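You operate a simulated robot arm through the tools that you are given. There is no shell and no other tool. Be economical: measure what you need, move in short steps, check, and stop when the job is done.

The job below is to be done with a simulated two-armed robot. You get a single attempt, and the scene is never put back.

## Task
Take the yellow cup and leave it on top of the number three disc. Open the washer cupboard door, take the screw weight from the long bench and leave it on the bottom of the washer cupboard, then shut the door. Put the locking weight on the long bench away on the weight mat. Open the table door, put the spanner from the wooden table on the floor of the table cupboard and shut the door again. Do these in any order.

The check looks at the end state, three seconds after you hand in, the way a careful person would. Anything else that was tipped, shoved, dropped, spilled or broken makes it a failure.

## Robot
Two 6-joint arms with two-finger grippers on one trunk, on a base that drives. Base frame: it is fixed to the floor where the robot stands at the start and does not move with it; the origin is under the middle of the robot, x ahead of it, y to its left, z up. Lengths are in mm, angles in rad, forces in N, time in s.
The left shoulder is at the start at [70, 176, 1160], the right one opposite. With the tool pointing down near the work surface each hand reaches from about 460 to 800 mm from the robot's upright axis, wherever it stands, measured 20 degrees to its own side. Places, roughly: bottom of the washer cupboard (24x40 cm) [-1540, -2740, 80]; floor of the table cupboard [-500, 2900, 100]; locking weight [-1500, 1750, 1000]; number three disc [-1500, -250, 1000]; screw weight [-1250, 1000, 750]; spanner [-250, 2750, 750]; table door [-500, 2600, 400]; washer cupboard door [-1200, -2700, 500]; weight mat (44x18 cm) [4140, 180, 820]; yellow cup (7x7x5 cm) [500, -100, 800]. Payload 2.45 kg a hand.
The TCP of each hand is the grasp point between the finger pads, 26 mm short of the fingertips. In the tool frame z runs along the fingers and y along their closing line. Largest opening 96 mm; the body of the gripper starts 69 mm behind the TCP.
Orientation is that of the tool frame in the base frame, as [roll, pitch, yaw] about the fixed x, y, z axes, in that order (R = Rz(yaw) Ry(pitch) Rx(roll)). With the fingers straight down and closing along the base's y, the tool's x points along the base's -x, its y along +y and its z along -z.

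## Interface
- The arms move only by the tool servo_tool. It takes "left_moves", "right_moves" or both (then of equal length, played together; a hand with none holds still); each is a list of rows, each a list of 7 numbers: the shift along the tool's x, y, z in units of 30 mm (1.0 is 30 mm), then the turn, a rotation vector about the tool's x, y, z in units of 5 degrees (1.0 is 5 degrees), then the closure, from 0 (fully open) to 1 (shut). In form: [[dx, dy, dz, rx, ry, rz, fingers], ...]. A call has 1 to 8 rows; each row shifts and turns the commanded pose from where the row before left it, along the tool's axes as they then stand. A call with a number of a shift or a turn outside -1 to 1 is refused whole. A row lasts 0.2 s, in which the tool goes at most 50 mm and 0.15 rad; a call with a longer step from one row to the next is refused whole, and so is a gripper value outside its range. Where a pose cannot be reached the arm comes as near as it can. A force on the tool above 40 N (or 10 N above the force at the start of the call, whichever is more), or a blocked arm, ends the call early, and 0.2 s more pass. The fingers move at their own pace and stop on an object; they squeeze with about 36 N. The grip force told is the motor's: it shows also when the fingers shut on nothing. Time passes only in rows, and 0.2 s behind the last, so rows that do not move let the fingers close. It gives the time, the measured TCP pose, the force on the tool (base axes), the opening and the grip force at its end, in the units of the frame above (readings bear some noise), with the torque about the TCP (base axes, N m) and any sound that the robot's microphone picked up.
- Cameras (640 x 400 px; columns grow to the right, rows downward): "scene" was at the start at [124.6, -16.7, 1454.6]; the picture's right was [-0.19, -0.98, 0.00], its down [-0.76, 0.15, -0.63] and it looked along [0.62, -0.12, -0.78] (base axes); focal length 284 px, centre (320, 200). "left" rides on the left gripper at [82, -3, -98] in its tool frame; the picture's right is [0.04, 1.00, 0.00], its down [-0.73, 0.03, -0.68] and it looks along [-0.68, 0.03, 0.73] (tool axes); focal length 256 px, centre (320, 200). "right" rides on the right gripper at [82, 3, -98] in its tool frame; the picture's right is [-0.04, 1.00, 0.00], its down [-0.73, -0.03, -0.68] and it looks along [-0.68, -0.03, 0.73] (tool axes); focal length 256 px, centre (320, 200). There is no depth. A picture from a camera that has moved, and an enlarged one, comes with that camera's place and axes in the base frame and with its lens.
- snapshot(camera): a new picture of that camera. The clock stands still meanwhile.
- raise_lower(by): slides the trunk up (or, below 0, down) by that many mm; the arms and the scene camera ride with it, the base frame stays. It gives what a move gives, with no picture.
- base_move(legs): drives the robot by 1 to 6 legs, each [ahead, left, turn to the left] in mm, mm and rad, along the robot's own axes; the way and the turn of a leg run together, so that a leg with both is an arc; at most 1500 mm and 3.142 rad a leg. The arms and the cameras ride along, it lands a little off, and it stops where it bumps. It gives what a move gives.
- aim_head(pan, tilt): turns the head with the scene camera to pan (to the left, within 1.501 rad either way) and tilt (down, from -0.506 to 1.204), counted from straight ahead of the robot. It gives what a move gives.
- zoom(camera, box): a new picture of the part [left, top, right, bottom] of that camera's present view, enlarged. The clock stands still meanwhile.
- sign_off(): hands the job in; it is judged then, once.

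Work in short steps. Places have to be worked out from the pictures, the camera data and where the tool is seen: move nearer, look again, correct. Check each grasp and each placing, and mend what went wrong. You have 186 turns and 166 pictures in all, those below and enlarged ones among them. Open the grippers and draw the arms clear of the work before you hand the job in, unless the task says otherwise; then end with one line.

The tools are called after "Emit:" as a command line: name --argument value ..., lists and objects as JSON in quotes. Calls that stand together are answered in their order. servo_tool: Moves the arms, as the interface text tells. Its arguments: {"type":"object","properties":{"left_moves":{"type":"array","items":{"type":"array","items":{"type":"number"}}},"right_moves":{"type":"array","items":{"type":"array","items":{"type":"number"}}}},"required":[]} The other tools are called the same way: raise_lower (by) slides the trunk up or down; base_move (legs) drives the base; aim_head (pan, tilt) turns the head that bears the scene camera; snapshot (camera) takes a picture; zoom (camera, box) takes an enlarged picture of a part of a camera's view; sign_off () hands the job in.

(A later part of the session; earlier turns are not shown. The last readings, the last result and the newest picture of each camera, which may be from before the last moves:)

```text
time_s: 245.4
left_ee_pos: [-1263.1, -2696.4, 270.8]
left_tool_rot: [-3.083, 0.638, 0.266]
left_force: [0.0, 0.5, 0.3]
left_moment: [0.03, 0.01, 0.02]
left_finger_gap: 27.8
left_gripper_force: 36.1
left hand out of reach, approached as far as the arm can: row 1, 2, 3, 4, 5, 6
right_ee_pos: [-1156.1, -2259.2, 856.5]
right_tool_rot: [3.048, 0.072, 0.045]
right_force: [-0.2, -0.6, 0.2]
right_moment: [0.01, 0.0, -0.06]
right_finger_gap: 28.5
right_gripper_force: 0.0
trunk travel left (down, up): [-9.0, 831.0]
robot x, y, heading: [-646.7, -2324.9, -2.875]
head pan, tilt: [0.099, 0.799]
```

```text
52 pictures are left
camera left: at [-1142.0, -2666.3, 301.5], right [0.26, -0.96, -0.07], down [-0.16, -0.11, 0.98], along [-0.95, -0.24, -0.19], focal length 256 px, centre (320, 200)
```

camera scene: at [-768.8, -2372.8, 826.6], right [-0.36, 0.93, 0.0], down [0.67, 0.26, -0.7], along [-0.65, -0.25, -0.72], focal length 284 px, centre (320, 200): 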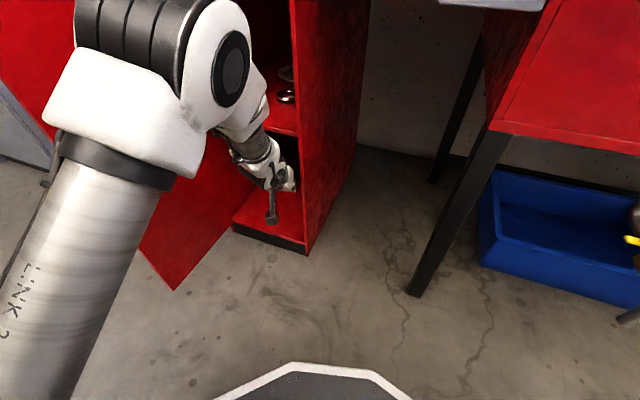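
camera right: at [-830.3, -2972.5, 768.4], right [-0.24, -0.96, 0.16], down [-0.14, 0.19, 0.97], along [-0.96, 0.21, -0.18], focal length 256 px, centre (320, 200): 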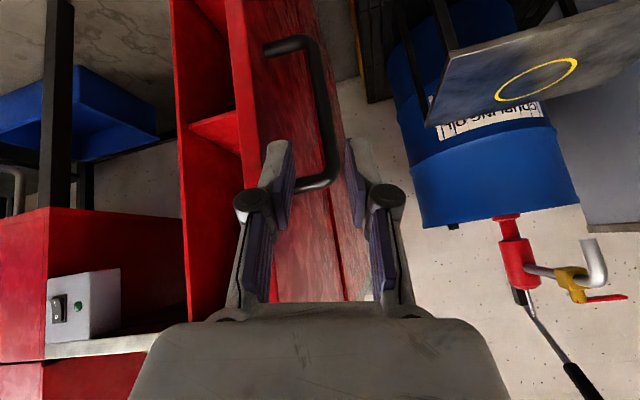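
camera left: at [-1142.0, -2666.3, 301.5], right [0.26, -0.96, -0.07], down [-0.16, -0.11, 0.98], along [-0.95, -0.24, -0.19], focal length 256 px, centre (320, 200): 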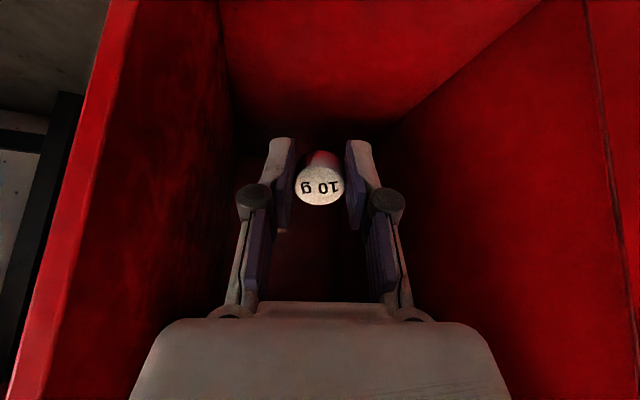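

Centred in the opening. I continue along the finger direction (forward and down).

Emit:
servo_tool --left_moves '[[-0.5, 0, 0.4, 0, 0, 0, 1], [-0.4, 0, 0.5, 0, 0, 0, 1], [0, 0.05, 0.9, 0, 0, 0, 1], [0, 0.05, 0.9, 0, 0, 0, 1], [0, 0.05, 0.9, 0, 0, 0, 1]]'

Emit:
snapshot --camera "left"

Emit:
snapshot --camera "scene"

```text
time_s: 246.6
left_ee_pos: [-1341.8, -2716.3, 207.1]
left_tool_rot: [-3.08, 0.636, 0.269]
left_force: [0.1, 0.7, 0.2]
left_moment: [-0.02, 0.0, 0.0]
left_finger_gap: 27.3
left_gripper_force: 35.9
left hand out of reach, approached as far as the arm can: row 5
right_ee_pos: [-1156.4, -2257.7, 856.6]
right_tool_rot: [3.049, 0.071, 0.048]
right_force: [0.1, 0.1, -0.3]
right_moment: [0.02, -0.04, 0.0]
right_finger_gap: 29.0
right_gripper_force: 0.1
trunk travel left (down, up): [-9.0, 831.0]
robot x, y, heading: [-645.5, -2329.5, -2.875]
head pan, tilt: [0.099, 0.799]
```

```text
51 pictures are left
camera left: at [-1221.3, -2686.0, 237.0], right [0.26, -0.96, -0.07], down [-0.16, -0.12, 0.98], along [-0.95, -0.24, -0.18], focal length 256 px, centre (320, 200)
```

left: 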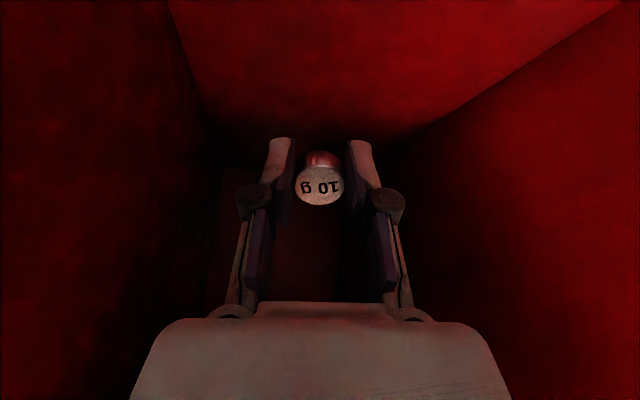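

```text
50 pictures are left
camera scene: at [-768.8, -2372.8, 826.6], right [-0.36, 0.93, 0.0], down [0.67, 0.26, -0.7], along [-0.65, -0.25, -0.72], focal length 284 px, centre (320, 200)
```

scene: 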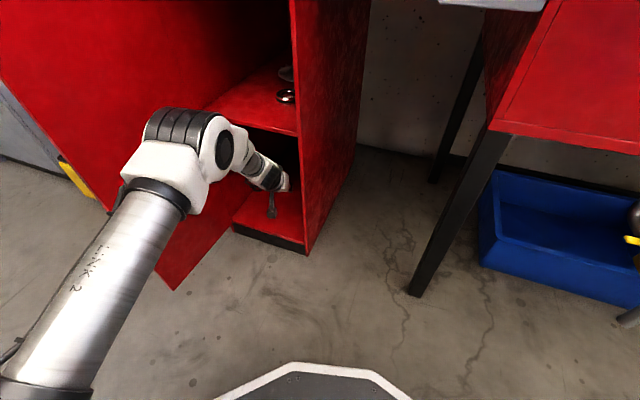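

Inside the compartment at z=207. I go down further, easing the tilt a bit toward vertical, which the arm likes better.

Emit:
servo_tool --left_moves '[[0.5, 0, 0.7, 0, 0.6, 0, 1], [0.5, 0, 0.7, 0, 0.6, 0, 1]]'

Emit:
snapshot --camera "left"

```text
time_s: 247.2
left_ee_pos: [-1343.5, -2711.7, 167.1]
left_tool_rot: [-3.087, 0.532, 0.26]
left_force: [-1.0, 0.1, 0.2]
left_moment: [0.02, -0.01, 0.03]
left_finger_gap: 27.6
left_gripper_force: 35.9
left hand out of reach, approached as far as the arm can: row 1
right_ee_pos: [-1156.0, -2258.6, 857.0]
right_tool_rot: [3.046, 0.071, 0.046]
right_force: [0.5, -0.3, 0.1]
right_moment: [-0.03, 0.01, 0.02]
right_finger_gap: 28.6
right_gripper_force: 0.1
trunk travel left (down, up): [-9.0, 831.0]
robot x, y, heading: [-647.5, -2328.8, -2.877]
head pan, tilt: [0.099, 0.799]
```

```text
49 pictures are left
camera left: at [-1226.7, -2683.4, 210.7], right [0.26, -0.96, -0.07], down [-0.26, -0.14, 0.96], along [-0.93, -0.23, -0.29], focal length 256 px, centre (320, 200)
```

left: 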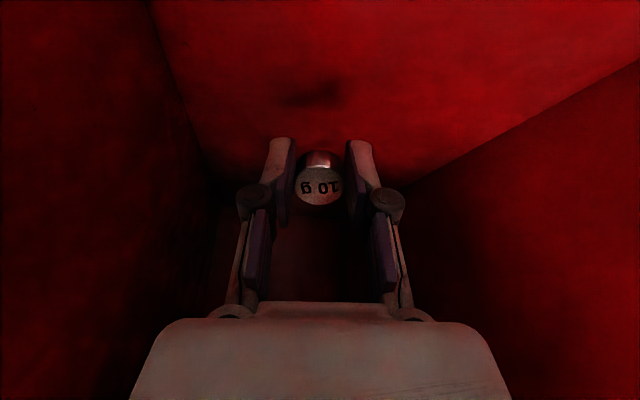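

Works well (tilt 30°). I continue down, a few mm at a time near the end.

Emit:
servo_tool --left_moves '[[0.3, 0, 0.6, 0, 0.6, 0, 1], [0.3, 0, 0.6, 0, 0.5, 0, 1], [0.05, 0, 0.15, 0, 0, 0, 1], [0, 0, 0, 0, 0, 0, 1]]'

Emit:
snapshot --camera "left"

```text
time_s: 248.2
left_ee_pos: [-1342.2, -2709.9, 123.4]
left_tool_rot: [-3.091, 0.437, 0.252]
left_force: [0.7, 0.5, 0.3]
left_moment: [0.0, -0.02, 0.0]
left_finger_gap: 27.7
left_gripper_force: 35.8
right_ee_pos: [-1156.7, -2258.3, 857.8]
right_tool_rot: [3.048, 0.072, 0.048]
right_force: [-0.4, -0.7, 0.5]
right_moment: [0.0, -0.01, 0.01]
right_finger_gap: 28.8
right_gripper_force: 0.1
trunk travel left (down, up): [-9.0, 831.0]
robot x, y, heading: [-643.5, -2329.5, -2.875]
head pan, tilt: [0.099, 0.799]
```

```text
48 pictures are left
camera left: at [-1231.1, -2683.6, 178.8], right [0.26, -0.96, -0.06], down [-0.35, -0.16, 0.92], along [-0.9, -0.22, -0.38], focal length 256 px, centre (320, 200)
```

left: 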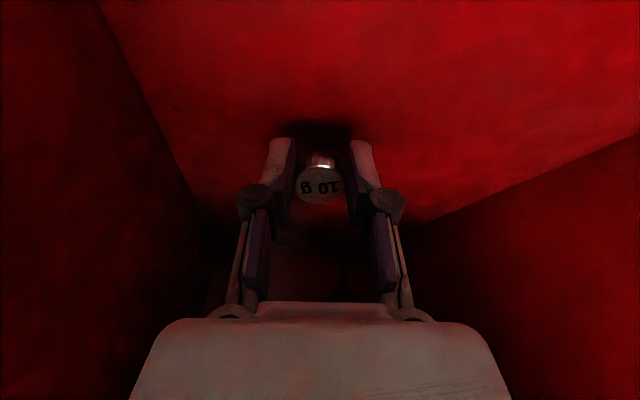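

Near the floor (shadow contact close). I go 30 mm deeper, then down in 3 mm steps until contact.

Emit:
servo_tool --left_moves '[[-0.5, 0, 0.22, 0, 0, 0, 1], [-0.4, 0, 0.18, 0, 0, 0, 1], [0.04, 0, 0.09, 0, 0, 0, 1], [0, 0, 0, 0, 0, 0, 1]]'

Emit:
servo_tool --left_moves '[[0.04, 0, 0.09, 0, 0, 0, 1], [0.04, 0, 0.09, 0, 0, 0, 1], [0, 0, 0, 0, 0, 0, 1]]'

Emit:
servo_tool --left_moves '[[0.04, 0, 0.09, 0, 0, 0, 1], [0, 0, 0, 0, 0, 0, 1]]'

```text
time_s: 249.2
left_ee_pos: [-1372.3, -2716.4, 121.4]
left_tool_rot: [-3.091, 0.437, 0.252]
left_force: [-0.6, 0.4, 0.1]
left_moment: [-0.01, 0.02, 0.0]
left_finger_gap: 27.4
left_gripper_force: 36.3
right_ee_pos: [-1156.6, -2259.2, 856.3]
right_tool_rot: [3.046, 0.071, 0.047]
right_force: [0.5, 0.1, 0.1]
right_moment: [-0.02, 0.01, 0.02]
right_finger_gap: 28.9
right_gripper_force: 0.1
trunk travel left (down, up): [-9.0, 831.0]
robot x, y, heading: [-643.3, -2329.6, -2.874]
head pan, tilt: [0.099, 0.799]
```

```text
time_s: 250.0
left_ee_pos: [-1373.2, -2716.4, 114.0]
left_tool_rot: [-3.091, 0.435, 0.253]
left_force: [0.1, -0.9, 0.0]
left_moment: [0.02, -0.02, 0.0]
left_finger_gap: 27.2
left_gripper_force: 35.2
right_ee_pos: [-1155.8, -2259.7, 855.9]
right_tool_rot: [3.048, 0.072, 0.047]
right_force: [0.3, -0.3, 0.3]
right_moment: [-0.01, -0.01, -0.02]
right_finger_gap: 29.2
right_gripper_force: 0.0
trunk travel left (down, up): [-9.0, 831.0]
robot x, y, heading: [-642.4, -2323.9, -2.869]
head pan, tilt: [0.099, 0.799]
```

```text
time_s: 250.6
left_ee_pos: [-1373.3, -2716.2, 110.2]
left_tool_rot: [-3.091, 0.436, 0.253]
left_force: [0.2, -0.7, -0.4]
left_moment: [0.02, -0.01, 0.0]
left_finger_gap: 27.2
left_gripper_force: 36.3
right_ee_pos: [-1155.2, -2257.0, 857.2]
right_tool_rot: [3.048, 0.071, 0.048]
right_force: [0.1, 0.6, 0.6]
right_moment: [0.0, 0.0, 0.0]
right_finger_gap: 28.6
right_gripper_force: 0.1
trunk travel left (down, up): [-9.0, 831.0]
robot x, y, heading: [-646.2, -2327.4, -2.872]
head pan, tilt: [0.099, 0.799]
```

Still free; continuing in 3 mm steps.

Emit:
servo_tool --left_moves '[[0.04, 0, 0.09, 0, 0, 0, 1], [0, 0, 0, 0, 0, 0, 1]]'

Emit:
servo_tool --left_moves '[[0.04, 0, 0.09, 0, 0, 0, 1], [0, 0, 0, 0, 0, 0, 1]]'

Emit:
servo_tool --left_moves '[[0.04, 0, 0.09, 0, 0, 0, 1], [0, 0, 0, 0, 0, 0, 1]]'

Emit:
snapshot --camera "left"

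```text
time_s: 251.2
left_ee_pos: [-1372.8, -2717.7, 109.1]
left_tool_rot: [-3.091, 0.439, 0.254]
left_force: [-0.2, 0.2, 0.3]
left_moment: [-0.02, -0.02, 0.01]
left_finger_gap: 27.5
left_gripper_force: 36.2
right_ee_pos: [-1155.8, -2258.6, 856.0]
right_tool_rot: [3.047, 0.072, 0.048]
right_force: [0.0, 0.0, -0.4]
right_moment: [0.03, 0.01, -0.02]
right_finger_gap: 28.5
right_gripper_force: 0.0
trunk travel left (down, up): [-9.0, 831.0]
robot x, y, heading: [-645.7, -2326.1, -2.874]
head pan, tilt: [0.099, 0.799]
```

```text
time_s: 251.8
left_ee_pos: [-1373.5, -2718.1, 106.0]
left_tool_rot: [-3.092, 0.438, 0.252]
left_force: [-0.6, -0.2, -0.8]
left_moment: [-0.01, -0.01, -0.02]
left_finger_gap: 27.5
left_gripper_force: 35.6
right_ee_pos: [-1156.5, -2259.4, 856.2]
right_tool_rot: [3.048, 0.073, 0.047]
right_force: [0.2, 0.5, 0.1]
right_moment: [-0.03, -0.01, 0.0]
right_finger_gap: 28.8
right_gripper_force: 0.0
trunk travel left (down, up): [-9.0, 831.0]
robot x, y, heading: [-644.7, -2328.5, -2.874]
head pan, tilt: [0.099, 0.799]
```

```text
time_s: 252.4
left_ee_pos: [-1372.3, -2716.8, 105.3]
left_tool_rot: [-3.092, 0.44, 0.253]
left_force: [-0.5, -1.5, 6.4]
left_moment: [-0.17, -0.02, -0.02]
left_finger_gap: 27.6
left_gripper_force: 35.9
right_ee_pos: [-1155.4, -2258.1, 856.9]
right_tool_rot: [3.048, 0.072, 0.047]
right_force: [-0.2, -0.1, -0.2]
right_moment: [0.0, -0.02, -0.02]
right_finger_gap: 29.0
right_gripper_force: 0.0
trunk travel left (down, up): [-9.0, 831.0]
robot x, y, heading: [-645.6, -2329.0, -2.876]
head pan, tilt: [0.099, 0.799]
```

```text
47 pictures are left
camera left: at [-1259.3, -2689.7, 159.1], right [0.26, -0.96, -0.06], down [-0.35, -0.15, 0.92], along [-0.9, -0.22, -0.38], focal length 256 px, centre (320, 200)
```

left: 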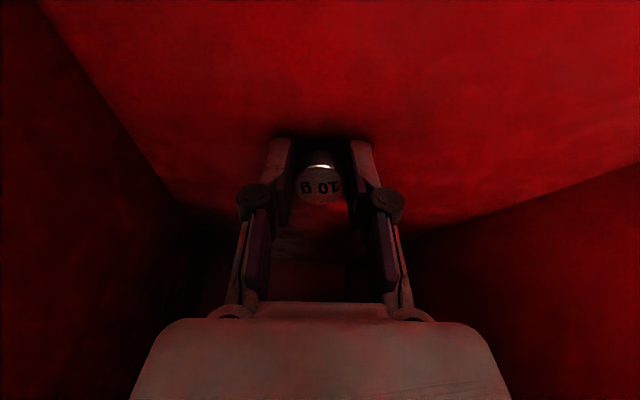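

Contact at z≈105 with a 25° tilt. I open gradually so the weight settles upright, then look.

Emit:
servo_tool --left_moves '[[0, 0, 0, 0, 0, 0, 0.7], [0, 0, 0, 0, 0, 0, 0.65], [0, 0, 0, 0, 0, 0, 0.5], [0, 0, 0, 0, 0, 0, 0.35], [0, 0, 0, 0, 0, 0, 0.35]]'

Emit:
zoom --camera "left" --box '[200, 80, 440, 240]'

```text
time_s: 253.6
left_ee_pos: [-1370.6, -2716.9, 102.3]
left_tool_rot: [-3.092, 0.437, 0.254]
left_force: [-0.3, -0.6, 0.0]
left_moment: [-0.02, -0.05, 0.03]
left_finger_gap: 62.5
left_gripper_force: 0.0
right_ee_pos: [-1156.7, -2257.6, 855.8]
right_tool_rot: [3.046, 0.071, 0.047]
right_force: [0.9, 0.0, 0.4]
right_moment: [-0.01, 0.01, 0.0]
right_finger_gap: 28.7
right_gripper_force: 0.3
trunk travel left (down, up): [-9.0, 831.0]
robot x, y, heading: [-648.9, -2326.5, -2.874]
head pan, tilt: [0.099, 0.799]
```

```text
2.50 times, centred on (320, 160) of left
camera zoom: at [-1258.6, -2689.5, 157.3], right [0.26, -0.96, -0.06], down [-0.35, -0.16, 0.92], along [-0.9, -0.22, -0.38], focal length 640 px, centre (320, 300)
```

zoom: 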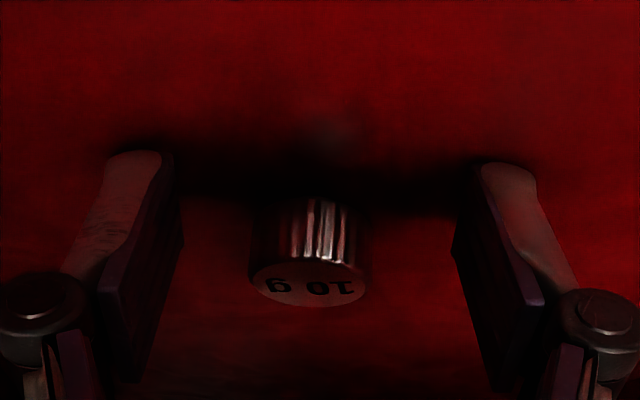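

The screw weight stands upright on the cupboard floor. I withdraw the hand up and out along the same path.

Emit:
servo_tool --left_moves '[[-0.4, 0, -0.9, 0, 0, 0, 0.35], [-0.4, 0, -0.9, 0, 0, 0, 0.35], [-0.3, 0, -0.7, 0, -0.6, 0, 0.35], [-0.2, 0, -0.7, 0, -0.6, 0, 0.35], [0, 0, -0.8, 0, -0.6, 0, 0.35], [0.4, 0, -0.8, 0, -0.3, 0, 0.35], [0.5, 0, -0.7, 0, 0, 0, 0.35], [0.5, 0, -0.7, 0, 0, 0, 0.35]]'

Emit:
snapshot --camera "left"

Emit:
snapshot --camera "scene"

```text
time_s: 255.4
left_ee_pos: [-1308.5, -2701.5, 249.4]
left_tool_rot: [-3.074, 0.616, 0.263]
left_force: [0.8, -0.2, 0.1]
left_moment: [0.01, -0.01, 0.0]
left_finger_gap: 62.6
left_gripper_force: 0.1
left hand out of reach, approached as far as the arm can: row 7, 8
right_ee_pos: [-1155.6, -2258.5, 856.0]
right_tool_rot: [3.047, 0.072, 0.047]
right_force: [-0.1, -0.5, -0.2]
right_moment: [0.01, -0.04, 0.02]
right_finger_gap: 28.9
right_gripper_force: 0.0
trunk travel left (down, up): [-9.0, 831.0]
robot x, y, heading: [-643.1, -2328.6, -2.879]
head pan, tilt: [0.099, 0.799]
```

```text
45 pictures are left
camera left: at [-1188.8, -2673.8, 281.6], right [0.25, -0.96, -0.08], down [-0.18, -0.13, 0.98], along [-0.95, -0.23, -0.21], focal length 256 px, centre (320, 200)
```

left: 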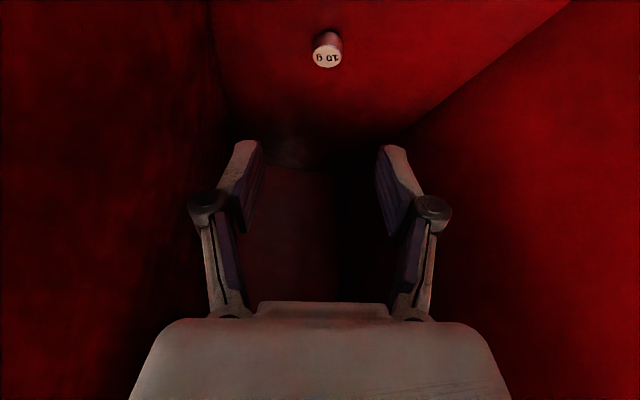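

```text
44 pictures are left
camera scene: at [-768.8, -2372.8, 826.6], right [-0.36, 0.93, 0.0], down [0.67, 0.26, -0.7], along [-0.65, -0.25, -0.72], focal length 284 px, centre (320, 200)
```

scene: 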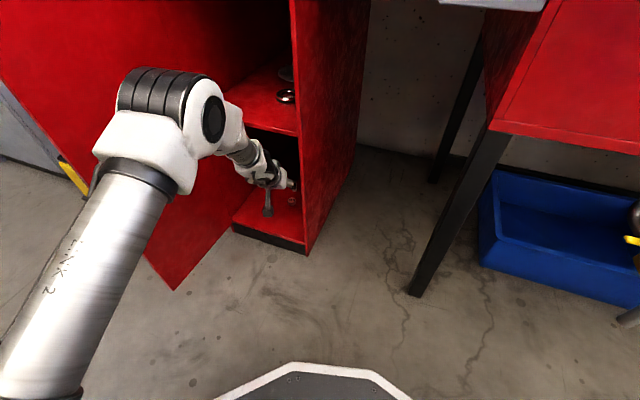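

Weight is well placed. I back the base 105 mm to draw the hand out of the opening.

Emit:
base_move --legs '[[-105, 8, 0]]'

Emit:
servo_tool --left_moves '[[0.2, 0, -1, 0, 0, 0, 0.35], [0.2, 0, -1, 0, 0, 0, 0.35], [0.2, 0, -1, 0, 0, 0, 0.35], [0, 0, -1, 0, 0, 0, 0.35]]'

Emit:
snapshot --camera "scene"

```text
time_s: 256.6
left_ee_pos: [-1206.7, -2680.2, 249.2]
left_tool_rot: [-3.073, 0.615, 0.26]
left_force: [-0.6, 0.2, -0.4]
left_moment: [0.02, 0.04, -0.01]
left_finger_gap: 62.5
left_gripper_force: 0.0
right_ee_pos: [-1049.9, -2236.3, 856.1]
right_tool_rot: [3.048, 0.072, 0.043]
right_force: [-0.3, -0.5, -0.8]
right_moment: [0.01, 0.02, -0.02]
right_finger_gap: 28.8
right_gripper_force: 0.0
trunk travel left (down, up): [-9.0, 831.0]
robot x, y, heading: [-536.1, -2307.6, -2.878]
head pan, tilt: [0.099, 0.799]
```

```text
time_s: 257.6
left_ee_pos: [-1121.4, -2664.0, 334.1]
left_tool_rot: [-3.074, 0.619, 0.264]
left_force: [1.2, -0.3, -0.4]
left_moment: [-0.02, 0.01, 0.01]
left_finger_gap: 62.5
left_gripper_force: 0.0
right_ee_pos: [-1050.9, -2236.3, 855.9]
right_tool_rot: [3.047, 0.071, 0.044]
right_force: [-0.3, -0.1, 0.1]
right_moment: [-0.01, -0.01, 0.01]
right_finger_gap: 28.5
right_gripper_force: 0.1
trunk travel left (down, up): [-9.0, 831.0]
robot x, y, heading: [-541.5, -2307.7, -2.883]
head pan, tilt: [0.099, 0.799]
```

```text
43 pictures are left
camera scene: at [-664.1, -2352.4, 826.6], right [-0.35, 0.94, 0.0], down [0.67, 0.25, -0.7], along [-0.65, -0.25, -0.72], focal length 284 px, centre (320, 200)
```

scene: 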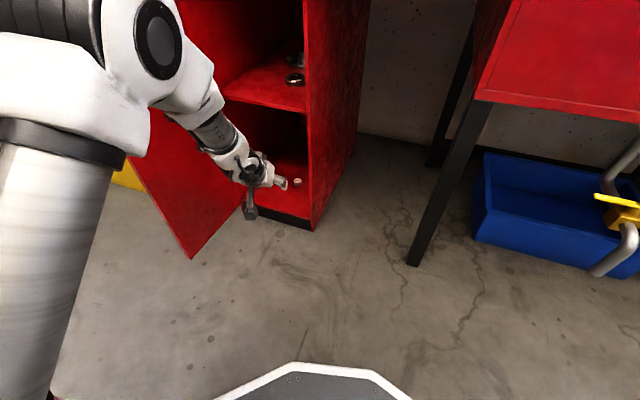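

Now to shut the door: I raise the trunk, drive around to the outer side of the door with the left hand passing above it.

Emit:
raise_lower --by 640

Emit:
base_move --legs '[[0, 0, -0.26], [20, 640, 0]]'

Emit:
aim_head --pan 0.0 --tilt 0.85

Emit:
snapshot --camera "scene"

```text
refused: 640 is not a number from -400 to 400
```

```text
time_s: 260.7
left_ee_pos: [-1208.1, -2837.7, 334.0]
left_tool_rot: [-3.077, 0.617, -0.017]
left_force: [0.5, 5.3, -1.2]
left_moment: [-0.03, 0.03, 0.13]
left_finger_gap: 58.5
left_gripper_force: 0.1
right_ee_pos: [-1025.6, -2446.7, 856.1]
right_tool_rot: [3.049, 0.071, -0.228]
right_force: [-0.4, 0.6, 0.3]
right_moment: [0.0, 0.04, 0.0]
right_finger_gap: 28.6
right_gripper_force: 0.0
trunk travel left (down, up): [-9.0, 831.0]
robot x, y, heading: [-552.8, -2655.5, 3.138]
head pan, tilt: [0.099, 0.799]
stopped in leg 2: the force on the tool passed its limit at 74 N (the readings are from after the stop); the commanded pose is now the measured one
```

```text
time_s: 261.4
left_ee_pos: [-1208.6, -2838.8, 333.9]
left_tool_rot: [-3.075, 0.616, -0.016]
left_force: [2.5, 6.6, -1.1]
left_moment: [-0.09, 0.05, 0.17]
left_finger_gap: 57.4
left_gripper_force: 0.2
right_ee_pos: [-1025.9, -2447.6, 855.4]
right_tool_rot: [3.048, 0.071, -0.227]
right_force: [0.0, 0.6, 0.3]
right_moment: [-0.01, 0.0, -0.03]
right_finger_gap: 28.7
right_gripper_force: 0.1
trunk travel left (down, up): [-9.0, 831.0]
robot x, y, heading: [-550.5, -2653.1, 3.13]
head pan, tilt: [0.0, 0.85]
```

```text
42 pictures are left
camera scene: at [-682.0, -2654.7, 822.6], right [0.01, 1.0, 0.0], down [0.75, -0.01, -0.66], along [-0.66, 0.01, -0.75], focal length 284 px, centre (320, 200)
```

scene: 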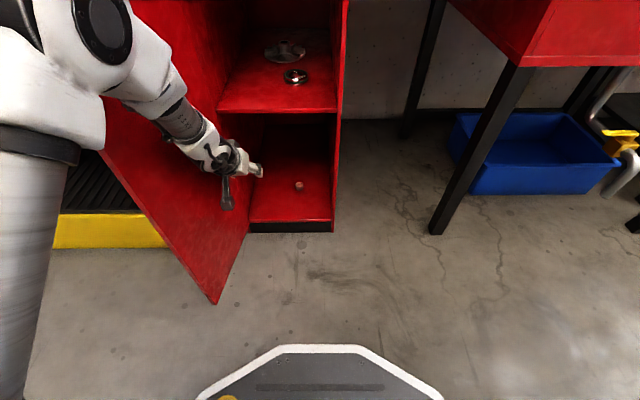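

The raise was refused (limit 400), and the left hand bumped the inside of the open door, which is only a door at its stop. I move back right 100 mm, then raise in two parts.

Emit:
base_move --legs '[[0, -100, 0]]'

Emit:
raise_lower --by 400

Emit:
raise_lower --by 250

Emit:
snapshot --camera "scene"

```text
time_s: 262.5
left_ee_pos: [-1207.7, -2739.2, 334.2]
left_tool_rot: [-3.073, 0.617, -0.015]
left_force: [-0.4, 0.6, 0.7]
left_moment: [-0.04, 0.0, 0.01]
left_finger_gap: 62.5
left_gripper_force: 0.0
right_ee_pos: [-1025.7, -2347.7, 855.1]
right_tool_rot: [3.049, 0.071, -0.226]
right_force: [0.2, -0.7, 0.4]
right_moment: [0.0, 0.02, 0.02]
right_finger_gap: 28.7
right_gripper_force: 0.1
trunk travel left (down, up): [-9.0, 831.0]
robot x, y, heading: [-555.1, -2556.2, 3.136]
head pan, tilt: [0.0, 0.85]
```

```text
time_s: 266.4
left_ee_pos: [-1209.1, -2739.8, 732.5]
left_tool_rot: [-3.075, 0.614, -0.014]
left_force: [0.2, 0.2, -0.2]
left_moment: [-0.01, 0.0, -0.01]
left_finger_gap: 62.5
left_gripper_force: 0.1
right_ee_pos: [-1027.0, -2348.7, 1255.8]
right_tool_rot: [3.049, 0.072, -0.226]
right_force: [0.2, -0.3, 0.3]
right_moment: [0.0, -0.01, -0.03]
right_finger_gap: 28.8
right_gripper_force: 0.1
trunk travel left (down, up): [-409.0, 431.0]
robot x, y, heading: [-552.2, -2556.0, 3.128]
head pan, tilt: [0.0, 0.85]
```

```text
time_s: 268.9
left_ee_pos: [-1208.3, -2738.2, 984.1]
left_tool_rot: [-3.074, 0.616, -0.015]
left_force: [-0.1, -0.5, 0.7]
left_moment: [0.02, 0.04, 0.02]
left_finger_gap: 62.2
left_gripper_force: 0.1
right_ee_pos: [-1024.8, -2347.8, 1506.6]
right_tool_rot: [3.051, 0.071, -0.227]
right_force: [0.2, 0.6, -0.3]
right_moment: [0.02, -0.01, -0.03]
right_finger_gap: 28.9
right_gripper_force: 0.0
trunk travel left (down, up): [-659.0, 181.0]
robot x, y, heading: [-549.1, -2551.0, 3.134]
head pan, tilt: [0.0, 0.85]
```

```text
41 pictures are left
camera scene: at [-681.3, -2554.8, 1472.5], right [0.01, 1.0, 0.0], down [0.75, -0.01, -0.66], along [-0.66, 0.01, -0.75], focal length 284 px, centre (320, 200)
```

scene: 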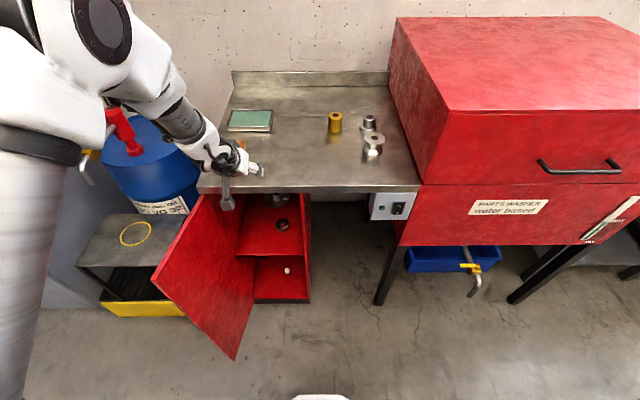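

Clear now. I back up, move left past the open door with the hand above it, and close the fist.

Emit:
base_move --legs '[[-100, 0, 0], [0, 335, 0]]'

Emit:
servo_tool --left_moves '[[0, 0, 0, 0, 0, 0, 0.7], [0, 0, 0, 0, 0, 0, 1], [0, 0, 0, 0, 0, 0, 1]]'

Emit:
snapshot --camera "scene"

```text
time_s: 271.9
left_ee_pos: [-1109.8, -3067.4, 984.9]
left_tool_rot: [-3.074, 0.616, -0.014]
left_force: [0.1, 0.1, 0.0]
left_moment: [0.04, -0.04, 0.02]
left_finger_gap: 62.4
left_gripper_force: 0.0
right_ee_pos: [-929.1, -2675.2, 1505.7]
right_tool_rot: [3.048, 0.071, -0.226]
right_force: [-0.6, -0.8, -0.4]
right_moment: [-0.01, 0.04, -0.04]
right_finger_gap: 28.8
right_gripper_force: 0.1
trunk travel left (down, up): [-659.0, 181.0]
robot x, y, heading: [-455.0, -2884.7, 3.136]
head pan, tilt: [0.0, 0.85]
```

```text
time_s: 272.7
left_ee_pos: [-1110.6, -3067.5, 984.1]
left_tool_rot: [-3.076, 0.616, -0.014]
left_force: [-0.6, 0.1, 0.0]
left_moment: [0.01, 0.01, 0.02]
left_finger_gap: 0.1
left_gripper_force: 28.4
right_ee_pos: [-927.5, -2676.8, 1505.5]
right_tool_rot: [3.048, 0.072, -0.226]
right_force: [-0.5, 0.6, -0.7]
right_moment: [0.0, 0.03, 0.02]
right_finger_gap: 29.1
right_gripper_force: 0.0
trunk travel left (down, up): [-659.0, 181.0]
robot x, y, heading: [-455.3, -2883.7, 3.137]
head pan, tilt: [0.0, 0.85]
```

```text
40 pictures are left
camera scene: at [-583.2, -2884.2, 1472.6], right [0.01, 1.0, 0.0], down [0.75, -0.01, -0.66], along [-0.66, 0.01, -0.75], focal length 284 px, centre (320, 200)
```

scene: 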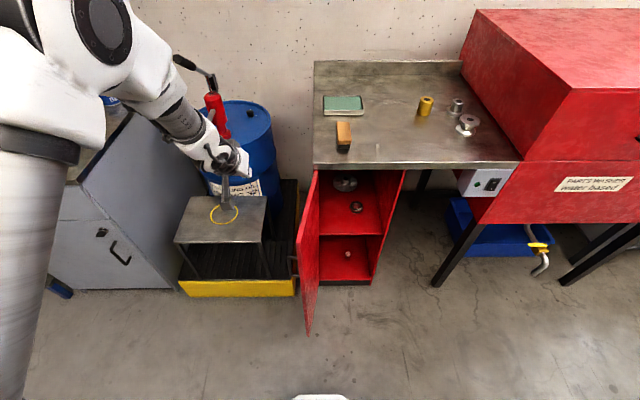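

The hand is clear of everything. I lower the trunk by 400 to z≈585.

Emit:
raise_lower --by -400

Emit:
base_move --legs '[[0, -90, 0]]'

Emit:
snapshot --camera "scene"

```text
time_s: 276.5
left_ee_pos: [-1110.6, -3067.1, 583.5]
left_tool_rot: [-3.076, 0.617, -0.014]
left_force: [-0.1, 0.4, 0.0]
left_moment: [-0.02, 0.01, 0.01]
left_finger_gap: 0.0
left_gripper_force: 28.7
right_ee_pos: [-927.2, -2677.3, 1106.7]
right_tool_rot: [3.05, 0.071, -0.226]
right_force: [0.7, 0.4, -0.2]
right_moment: [0.03, 0.02, 0.01]
right_finger_gap: 28.7
right_gripper_force: 0.1
trunk travel left (down, up): [-259.0, 581.0]
robot x, y, heading: [-452.8, -2883.1, 3.136]
head pan, tilt: [0.0, 0.85]
```

```text
time_s: 277.6
left_ee_pos: [-1109.7, -2976.2, 585.1]
left_tool_rot: [-3.076, 0.618, -0.018]
left_force: [0.8, 0.0, -0.3]
left_moment: [0.0, 0.01, 0.02]
left_finger_gap: 0.0
left_gripper_force: 28.2
right_ee_pos: [-926.5, -2583.0, 1105.5]
right_tool_rot: [3.048, 0.072, -0.229]
right_force: [-0.2, 0.0, -0.8]
right_moment: [-0.06, 0.02, 0.01]
right_finger_gap: 28.8
right_gripper_force: 0.1
trunk travel left (down, up): [-259.0, 581.0]
robot x, y, heading: [-454.7, -2793.7, 3.131]
head pan, tilt: [0.0, 0.85]
```

```text
39 pictures are left
camera scene: at [-582.3, -2791.8, 1072.6], right [0.01, 1.0, 0.0], down [0.75, -0.01, -0.66], along [-0.66, 0.01, -0.75], focal length 284 px, centre (320, 200)
```

scene: 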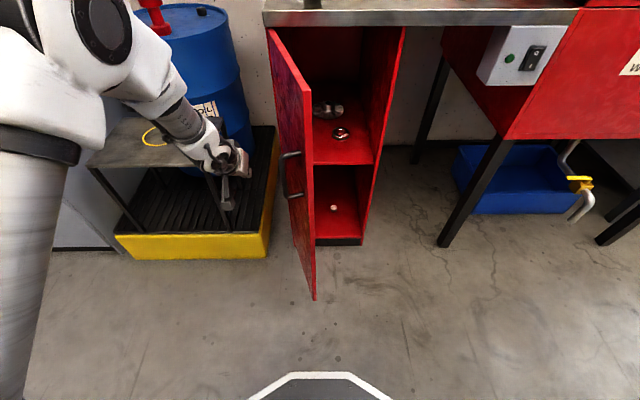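

Next to the door's outer face. I drive right, pushing it shut.

Emit:
base_move --legs '[[0, -130, 0]]'

Emit:
snapshot --camera "scene"

```text
time_s: 278.9
left_ee_pos: [-1109.6, -2845.0, 584.7]
left_tool_rot: [-3.077, 0.617, -0.019]
left_force: [0.3, -0.1, 0.2]
left_moment: [-0.01, -0.02, 0.04]
left_finger_gap: 0.0
left_gripper_force: 28.2
right_ee_pos: [-925.0, -2453.5, 1105.5]
right_tool_rot: [3.047, 0.071, -0.231]
right_force: [0.1, 1.1, -0.6]
right_moment: [-0.07, 0.0, 0.02]
right_finger_gap: 28.6
right_gripper_force: 0.0
trunk travel left (down, up): [-259.0, 581.0]
robot x, y, heading: [-452.7, -2660.1, 3.129]
head pan, tilt: [0.0, 0.85]
```

```text
38 pictures are left
camera scene: at [-581.0, -2662.3, 1072.5], right [0.01, 1.0, 0.0], down [0.75, -0.01, -0.66], along [-0.66, 0.01, -0.75], focal length 284 px, centre (320, 200)
```

scene: 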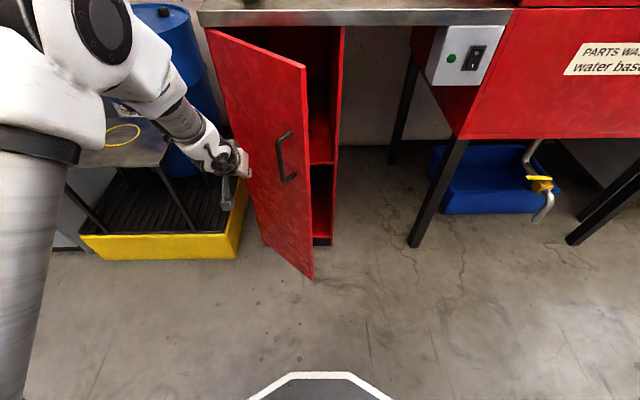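

Door about half shut. I go 80 mm further right, then push forward.

Emit:
base_move --legs '[[0, -80, 0]]'

Emit:
base_move --legs '[[85, 0, 0]]'

Emit:
snapshot --camera "scene"

```text
time_s: 279.9
left_ee_pos: [-1108.8, -2765.5, 584.6]
left_tool_rot: [-3.079, 0.616, -0.02]
left_force: [0.3, -0.8, 0.6]
left_moment: [-0.03, 0.02, 0.0]
left_finger_gap: 0.0
left_gripper_force: 28.6
right_ee_pos: [-922.9, -2374.0, 1104.8]
right_tool_rot: [3.046, 0.071, -0.232]
right_force: [-1.8, 0.4, 0.0]
right_moment: [-0.05, 0.0, 0.01]
right_finger_gap: 29.1
right_gripper_force: 0.1
trunk travel left (down, up): [-259.0, 581.0]
robot x, y, heading: [-449.3, -2583.2, 3.129]
head pan, tilt: [0.0, 0.85]
```

```text
time_s: 281.0
left_ee_pos: [-1194.6, -2763.5, 582.6]
left_tool_rot: [-3.076, 0.614, -0.019]
left_force: [-0.1, -0.7, -0.6]
left_moment: [0.0, -0.01, -0.02]
left_finger_gap: 0.0
left_gripper_force: 29.0
right_ee_pos: [-1010.0, -2373.6, 1104.1]
right_tool_rot: [3.046, 0.07, -0.232]
right_force: [-0.5, 0.1, -0.4]
right_moment: [0.0, -0.03, -0.02]
right_finger_gap: 28.8
right_gripper_force: 0.0
trunk travel left (down, up): [-259.0, 581.0]
robot x, y, heading: [-539.7, -2578.8, 3.132]
head pan, tilt: [0.0, 0.85]
```

```text
37 pictures are left
camera scene: at [-666.9, -2583.4, 1072.4], right [0.01, 1.0, 0.0], down [0.75, -0.01, -0.66], along [-0.66, 0.01, -0.75], focal length 284 px, centre (320, 200)
```

scene: 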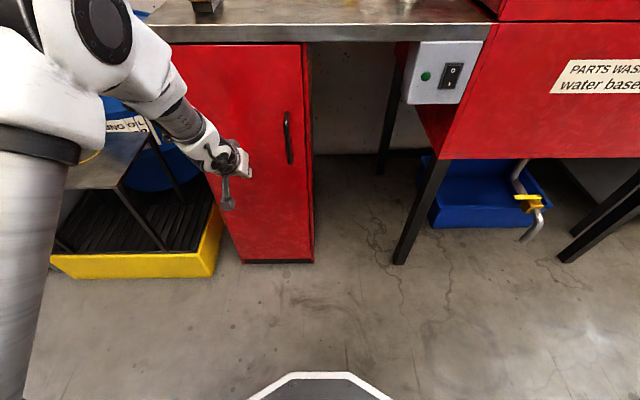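

It looks nearly shut. I zoom on the door edge and press forward gently.

Emit:
servo_tool --left_moves '[[-0.2, 0, 0.14, 0, 0, 0, 1], [-0.2, 0, 0.14, 0, 0, 0, 1], [-0.2, 0, 0.14, 0, 0, 0, 1], [-0.2, 0, 0.14, 0, 0, 0, 1]]'

Emit:
zoom --camera "scene" --box '[150, 20, 350, 275]'

```text
time_s: 282.0
left_ee_pos: [-1214.2, -2764.3, 582.1]
left_tool_rot: [-3.079, 0.607, -0.021]
left_force: [20.2, 2.8, 10.1]
left_moment: [-0.01, -0.04, 0.05]
left_finger_gap: 0.0
left_gripper_force: 29.3
right_ee_pos: [-1005.3, -2372.8, 1107.7]
right_tool_rot: [3.048, 0.074, -0.231]
right_force: [-0.1, -0.7, -0.3]
right_moment: [0.0, 0.02, -0.01]
right_finger_gap: 29.0
right_gripper_force: 0.2
trunk travel left (down, up): [-259.0, 581.0]
robot x, y, heading: [-533.0, -2583.9, 3.127]
head pan, tilt: [0.0, 0.85]
stopped in row 4 (left hand): the force on the tool passed its limit at 49 N (the readings are from after the stop); the commanded pose is now the measured one
```

```text
1.57 times, centred on (250, 148) of scene
camera zoom: at [-662.2, -2582.8, 1073.2], right [0.01, 1.0, 0.0], down [0.75, -0.01, -0.66], along [-0.66, 0.01, -0.75], focal length 445 px, centre (430, 282)
```

zoom: 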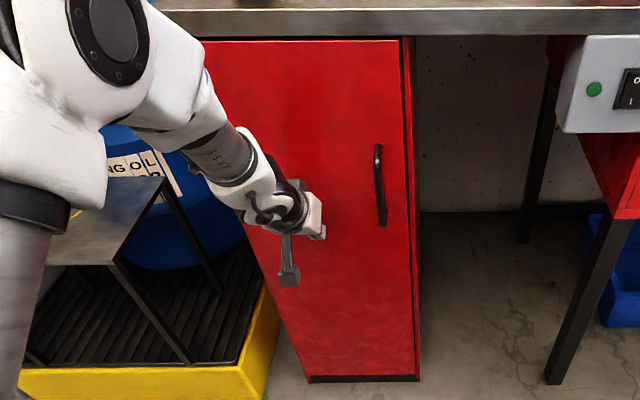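

The door is shut (firm stop). I back off, bring the left hand upright again and raise the trunk.

Emit:
base_move --legs '[[-110, 0, 0]]'

Emit:
raise_lower --by 380

Emit:
servo_tool --left_moves '[[-0.2, 0, -0.3, 0, 0.9, 0, 0.5], [-0.2, 0, -0.3, 0, 0.9, 0, 0], [-0.2, 0, -0.3, 0, 0.9, 0, 0], [0, 0, -0.3, 0, 0.9, 0, 0], [0, 0, -0.3, 0, 0.9, 0, 0], [0, 0, -0.3, 0, 0.9, 0, 0], [0, 0, -0.3, 0, 0.9, 0, 0], [0, 0, 0, 0, 0.6, 0, 0]]'

Emit:
snapshot --camera "scene"

```text
time_s: 283.2
left_ee_pos: [-1103.1, -2763.0, 580.2]
left_tool_rot: [-3.076, 0.609, -0.025]
left_force: [0.5, -0.4, 0.9]
left_moment: [-0.05, 0.01, 0.01]
left_finger_gap: 0.2
left_gripper_force: 29.1
right_ee_pos: [-893.7, -2374.5, 1106.6]
right_tool_rot: [3.047, 0.073, -0.237]
right_force: [-0.1, 0.6, 1.7]
right_moment: [0.04, 0.07, -0.01]
right_finger_gap: 29.3
right_gripper_force: 0.0
trunk travel left (down, up): [-259.0, 581.0]
robot x, y, heading: [-421.8, -2587.6, 3.127]
head pan, tilt: [0.0, 0.85]
```

```text
time_s: 286.9
left_ee_pos: [-1104.7, -2763.5, 959.8]
left_tool_rot: [-3.077, 0.606, -0.024]
left_force: [-0.1, -0.2, -1.0]
left_moment: [-0.01, -0.01, 0.01]
left_finger_gap: 0.0
left_gripper_force: 28.4
right_ee_pos: [-895.3, -2374.6, 1486.8]
right_tool_rot: [3.048, 0.072, -0.237]
right_force: [-0.3, -0.4, -0.3]
right_moment: [0.0, 0.01, -0.02]
right_finger_gap: 28.8
right_gripper_force: 0.0
trunk travel left (down, up): [-639.0, 201.0]
robot x, y, heading: [-425.9, -2585.5, 3.129]
head pan, tilt: [0.0, 0.85]
```

```text
time_s: 288.7
left_ee_pos: [-1094.3, -2763.2, 1014.3]
left_tool_rot: [-3.059, 0.107, -0.071]
left_force: [-0.1, 0.6, 0.4]
left_moment: [-0.04, -0.04, -0.03]
left_finger_gap: 95.9
left_gripper_force: 0.1
left hand out of reach, approached as far as the arm can: row 1, 2
right_ee_pos: [-895.3, -2374.6, 1486.1]
right_tool_rot: [3.048, 0.071, -0.234]
right_force: [-0.3, -0.2, -0.3]
right_moment: [-0.02, 0.0, -0.03]
right_finger_gap: 28.6
right_gripper_force: 0.1
trunk travel left (down, up): [-639.0, 201.0]
robot x, y, heading: [-423.6, -2584.6, 3.126]
head pan, tilt: [0.0, 0.85]
```

```text
35 pictures are left
camera scene: at [-552.4, -2584.5, 1452.5], right [0.02, 1.0, 0.0], down [0.75, -0.01, -0.66], along [-0.66, 0.01, -0.75], focal length 284 px, centre (320, 200)
```

scene: 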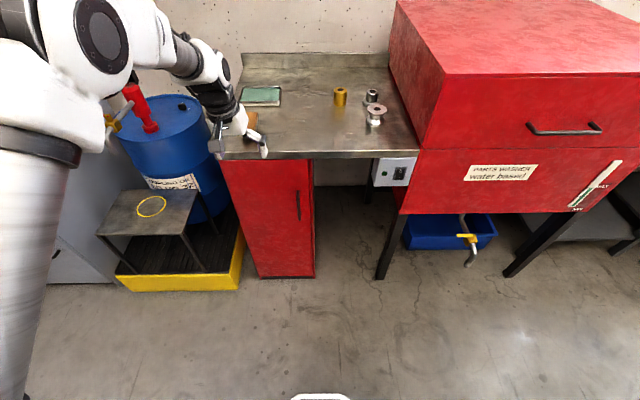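

The washer cupboard is done. I turn in place to face +y and drive toward the wooden table.

Emit:
base_move --legs '[[0, 0, -1.556], [0, 280, 0], [1500, 0, 0], [1500, 0, 0], [900, 0, 0], [150, -250, 0]]'

Emit:
aim_head --pan 0.05 --tilt 0.6

Emit:
snapshot --camera "scene"

```text
time_s: 314.0
left_ee_pos: [-791.3, 2045.1, 1015.6]
left_tool_rot: [-3.057, 0.111, -1.581]
left_force: [0.1, 0.1, 0.8]
left_moment: [-0.01, -0.01, 0.03]
left_finger_gap: 95.9
left_gripper_force: 0.0
right_ee_pos: [-392.2, 1869.9, 1486.5]
right_tool_rot: [3.051, 0.072, -1.747]
right_force: [0.6, 0.3, -0.3]
right_moment: [0.01, -0.03, -0.03]
right_finger_gap: 28.9
right_gripper_force: 0.0
trunk travel left (down, up): [-639.0, 201.0]
robot x, y, heading: [-570.6, 1386.9, 1.618]
head pan, tilt: [0.0, 0.85]
```

```text
time_s: 314.8
left_ee_pos: [-791.5, 2045.4, 1013.5]
left_tool_rot: [-3.059, 0.106, -1.581]
left_force: [-0.1, 0.0, 1.1]
left_moment: [0.01, -0.02, -0.02]
left_finger_gap: 96.2
left_gripper_force: 0.0
right_ee_pos: [-391.3, 1870.9, 1485.5]
right_tool_rot: [3.048, 0.072, -1.747]
right_force: [-0.4, -0.3, 0.3]
right_moment: [0.0, -0.01, 0.02]
right_finger_gap: 28.9
right_gripper_force: 0.1
trunk travel left (down, up): [-639.0, 201.0]
robot x, y, heading: [-572.3, 1389.1, 1.617]
head pan, tilt: [0.051, 0.6]
```

```text
34 pictures are left
camera scene: at [-583.6, 1523.2, 1473.4], right [1.0, 0.1, 0.0], down [0.05, -0.56, -0.82], along [-0.08, 0.82, -0.57], focal length 284 px, centre (320, 200)
```

scene: 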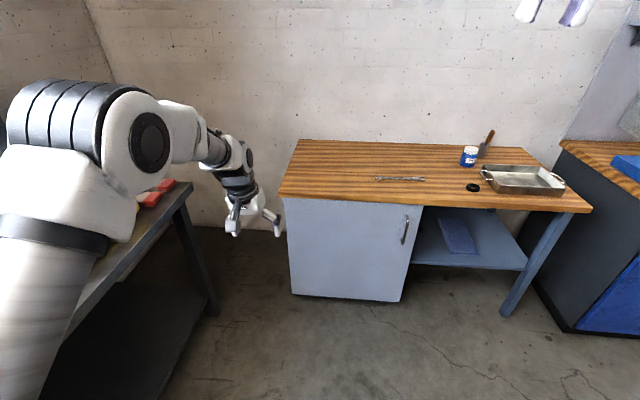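

The table is clear: spanner at about (-305, 2777, 755) along x; the door is hinged at x≈-855, handle near (-294, 2545, 630). I bring the right hand down, straighten it and tilt it for the handle.

Emit:
servo_tool --right_moves '[[-0.5, 0, 0.8, 0.13, 0, -0.32, 0.3], [-0.5, 0, 0.8, 0.13, 0, -0.32, 0.3], [-0.5, 0, 0.8, 0.13, 0, -0.32, 0.3], [-0.5, 0, 1, 0.13, 0, -0.32, 0.3], [-0.5, 0, 1, 0.13, 0, -0.32, 0.3], [-0.5, 0, 1, 0.13, 0, -0.32, 0.3], [-0.5, 0, 1, 0.13, 0, -0.32, 0.3], [-0.5, 0, 1, 0.13, 0, -0.32, 0.3]]'

Emit:
servo_tool --right_moves '[[0, 0, 0.9, 0, -0.9, 0, 0.3], [0, 0, 0.9, 0, -0.9, 0, 0.3], [0.2, 0, 0.8, 0, -0.9, 0, 0.3], [0.2, 0, 0.7, 0, -0.9, 0, 0.3], [0.2, 0, 0.5, 0, -0.9, 0, 0.3], [0.2, 0, 0.4, 0, -0.9, 0, 0.3], [0.2, 0, 0.4, 0, -0.9, 0, 0.3], [0.2, 0, 0.4, 0, -0.9, 0, 0.3]]'

Emit:
base_move --legs '[[0, 0, -0.047], [300, 0, 0]]'

```text
time_s: 316.6
left_ee_pos: [-792.3, 2046.4, 1013.8]
left_tool_rot: [-3.06, 0.108, -1.581]
left_force: [-0.8, -0.2, 0.1]
left_moment: [0.0, 0.01, 0.03]
left_finger_gap: 96.0
left_gripper_force: 0.1
right_ee_pos: [-391.0, 2012.9, 1275.7]
right_tool_rot: [-3.128, 0.08, -1.52]
right_force: [0.3, 0.0, 0.1]
right_moment: [-0.01, -0.02, 0.02]
right_finger_gap: 67.3
right_gripper_force: 0.1
trunk travel left (down, up): [-639.0, 201.0]
robot x, y, heading: [-571.3, 1387.2, 1.62]
head pan, tilt: [0.051, 0.6]
```

```text
time_s: 318.4
left_ee_pos: [-791.6, 2044.9, 1013.9]
left_tool_rot: [-3.057, 0.109, -1.581]
left_force: [0.2, 0.5, 0.5]
left_moment: [0.0, 0.01, 0.0]
left_finger_gap: 96.1
left_gripper_force: 0.0
right_ee_pos: [-392.4, 2020.3, 1122.0]
right_tool_rot: [-3.129, 0.694, -1.51]
right_force: [0.7, -0.5, 0.7]
right_moment: [0.03, 0.01, -0.02]
right_finger_gap: 66.9
right_gripper_force: 0.0
right hand out of reach, approached as far as the arm can: row 8
trunk travel left (down, up): [-639.0, 201.0]
robot x, y, heading: [-570.2, 1387.0, 1.617]
head pan, tilt: [0.051, 0.6]
```

```text
time_s: 320.9
left_ee_pos: [-763.9, 2355.9, 1015.3]
left_tool_rot: [-3.059, 0.111, -1.625]
left_force: [0.4, 0.2, 0.4]
left_moment: [-0.01, 0.01, 0.01]
left_finger_gap: 96.1
left_gripper_force: 0.0
right_ee_pos: [-362.7, 2311.0, 1121.9]
right_tool_rot: [-3.131, 0.694, -1.554]
right_force: [-0.3, 0.2, 0.2]
right_moment: [0.06, 0.0, 0.01]
right_finger_gap: 67.3
right_gripper_force: 0.0
trunk travel left (down, up): [-639.0, 201.0]
robot x, y, heading: [-570.7, 1688.4, 1.572]
head pan, tilt: [0.051, 0.6]
```

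I tuck the left hand inward and lower the trunk by 480 so the right hand is at handle height.

Emit:
servo_tool --left_moves '[[0.5, -1, -0.5, 0, 0, 0, 0], [0.5, -1, -0.5, 0, 0, 0, 0], [0.5, -1, -0.5, 0, 0, 0, 0], [0.5, -1, -0.5, 0, 0, 0, 0]]'

Emit:
raise_lower --by -400

Emit:
raise_lower --by -70

Emit:
snapshot --camera "right"

```text
time_s: 321.9
left_ee_pos: [-665.0, 2287.1, 1075.8]
left_tool_rot: [-3.022, 0.098, -1.595]
left_force: [0.4, -0.4, 0.6]
left_moment: [0.01, 0.0, -0.03]
left_finger_gap: 96.0
left_gripper_force: 0.1
right_ee_pos: [-363.3, 2312.2, 1121.3]
right_tool_rot: [-3.131, 0.695, -1.553]
right_force: [-0.3, -1.1, -0.4]
right_moment: [0.01, 0.01, 0.02]
right_finger_gap: 67.2
right_gripper_force: 0.1
trunk travel left (down, up): [-639.0, 201.0]
robot x, y, heading: [-573.6, 1687.7, 1.577]
head pan, tilt: [0.051, 0.6]
```

```text
time_s: 325.7
left_ee_pos: [-664.9, 2288.7, 681.8]
left_tool_rot: [-3.023, 0.112, -1.596]
left_force: [0.3, 0.1, 0.5]
left_moment: [0.02, 0.03, -0.01]
left_finger_gap: 96.3
left_gripper_force: 0.2
right_ee_pos: [-363.1, 2313.7, 722.3]
right_tool_rot: [-3.13, 0.692, -1.555]
right_force: [-0.7, -0.2, -0.8]
right_moment: [-0.02, 0.02, 0.0]
right_finger_gap: 67.2
right_gripper_force: 0.0
trunk travel left (down, up): [-239.0, 601.0]
robot x, y, heading: [-570.7, 1691.4, 1.572]
head pan, tilt: [0.051, 0.6]
```

```text
time_s: 326.8
left_ee_pos: [-664.4, 2288.7, 612.6]
left_tool_rot: [-3.022, 0.113, -1.595]
left_force: [0.6, -1.0, -0.1]
left_moment: [0.0, -0.02, 0.0]
left_finger_gap: 95.9
left_gripper_force: 0.1
right_ee_pos: [-363.0, 2312.9, 652.7]
right_tool_rot: [-3.131, 0.694, -1.553]
right_force: [0.7, -0.9, 0.5]
right_moment: [-0.03, -0.02, -0.02]
right_finger_gap: 67.2
right_gripper_force: 0.0
trunk travel left (down, up): [-169.0, 671.0]
robot x, y, heading: [-574.5, 1689.9, 1.572]
head pan, tilt: [0.051, 0.6]
```

```text
33 pictures are left
camera right: at [-366.2, 2187.0, 675.8], right [-1.0, 0.02, 0.02], down [0.02, 0.13, 0.99], along [0.02, 0.99, -0.13], focal length 256 px, centre (320, 200)
```

right: 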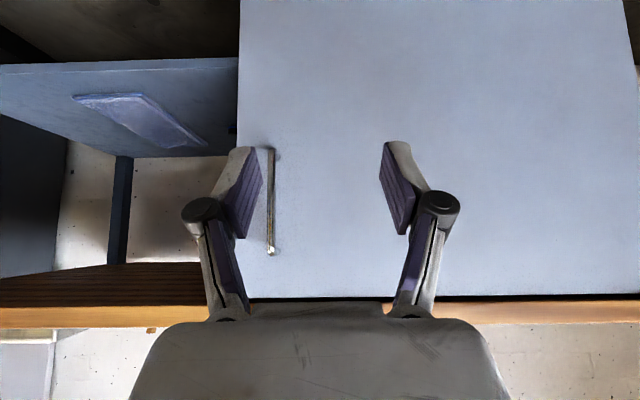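

The handle is at x≈-289, z 557–698. I move the base right 73 mm and ahead 180 mm, then look.

Emit:
base_move --legs '[[0, -73, 0], [175, 0, 0]]'

Emit:
snapshot --camera "right"

```text
time_s: 328.9
left_ee_pos: [-593.2, 2465.4, 612.7]
left_tool_rot: [-3.023, 0.111, -1.593]
left_force: [-0.5, 0.9, 0.0]
left_moment: [0.0, -0.01, 0.01]
left_finger_gap: 96.2
left_gripper_force: 0.0
right_ee_pos: [-291.6, 2490.9, 651.2]
right_tool_rot: [-3.13, 0.694, -1.552]
right_force: [-0.5, 0.0, -0.2]
right_moment: [-0.05, 0.0, 0.02]
right_finger_gap: 67.0
right_gripper_force: 0.1
trunk travel left (down, up): [-169.0, 671.0]
robot x, y, heading: [-499.4, 1866.6, 1.573]
head pan, tilt: [0.051, 0.6]
```

```text
32 pictures are left
camera right: at [-294.5, 2364.8, 675.2], right [-1.0, 0.02, 0.02], down [0.02, 0.13, 0.99], along [0.02, 0.99, -0.13], focal length 256 px, centre (320, 200)
```

right: 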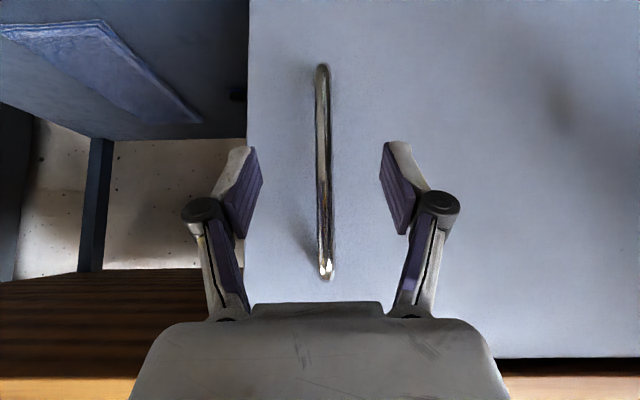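

The bar is 39 mm ahead, centred. I advance and grip it.

Emit:
servo_tool --right_moves '[[-0.345, 0.04, 0.55, 0, 0, 0, 0.3], [-0.345, 0, 0.55, 0, 0, 0, 0.3], [0, 0, 0, 0, 0, 0, 0.6], [0, 0, 0, 0, 0, 0, 1], [0, 0, 0, 0, 0, 0, 1], [0, 0, 0, 0, 0, 0, 1]]'

```text
time_s: 330.3
left_ee_pos: [-596.0, 2466.0, 613.7]
left_tool_rot: [-3.016, 0.111, -1.59]
left_force: [0.9, -0.4, -0.1]
left_moment: [-0.02, -0.01, 0.01]
left_finger_gap: 96.1
left_gripper_force: 0.1
right_ee_pos: [-294.3, 2527.2, 639.2]
right_tool_rot: [-3.128, 0.695, -1.551]
right_force: [-8.3, -2.2, 2.1]
right_moment: [-0.14, 0.12, -0.05]
right_finger_gap: 11.1
right_gripper_force: 38.1
trunk travel left (down, up): [-169.0, 671.0]
robot x, y, heading: [-501.0, 1867.2, 1.578]
head pan, tilt: [0.051, 0.6]
```

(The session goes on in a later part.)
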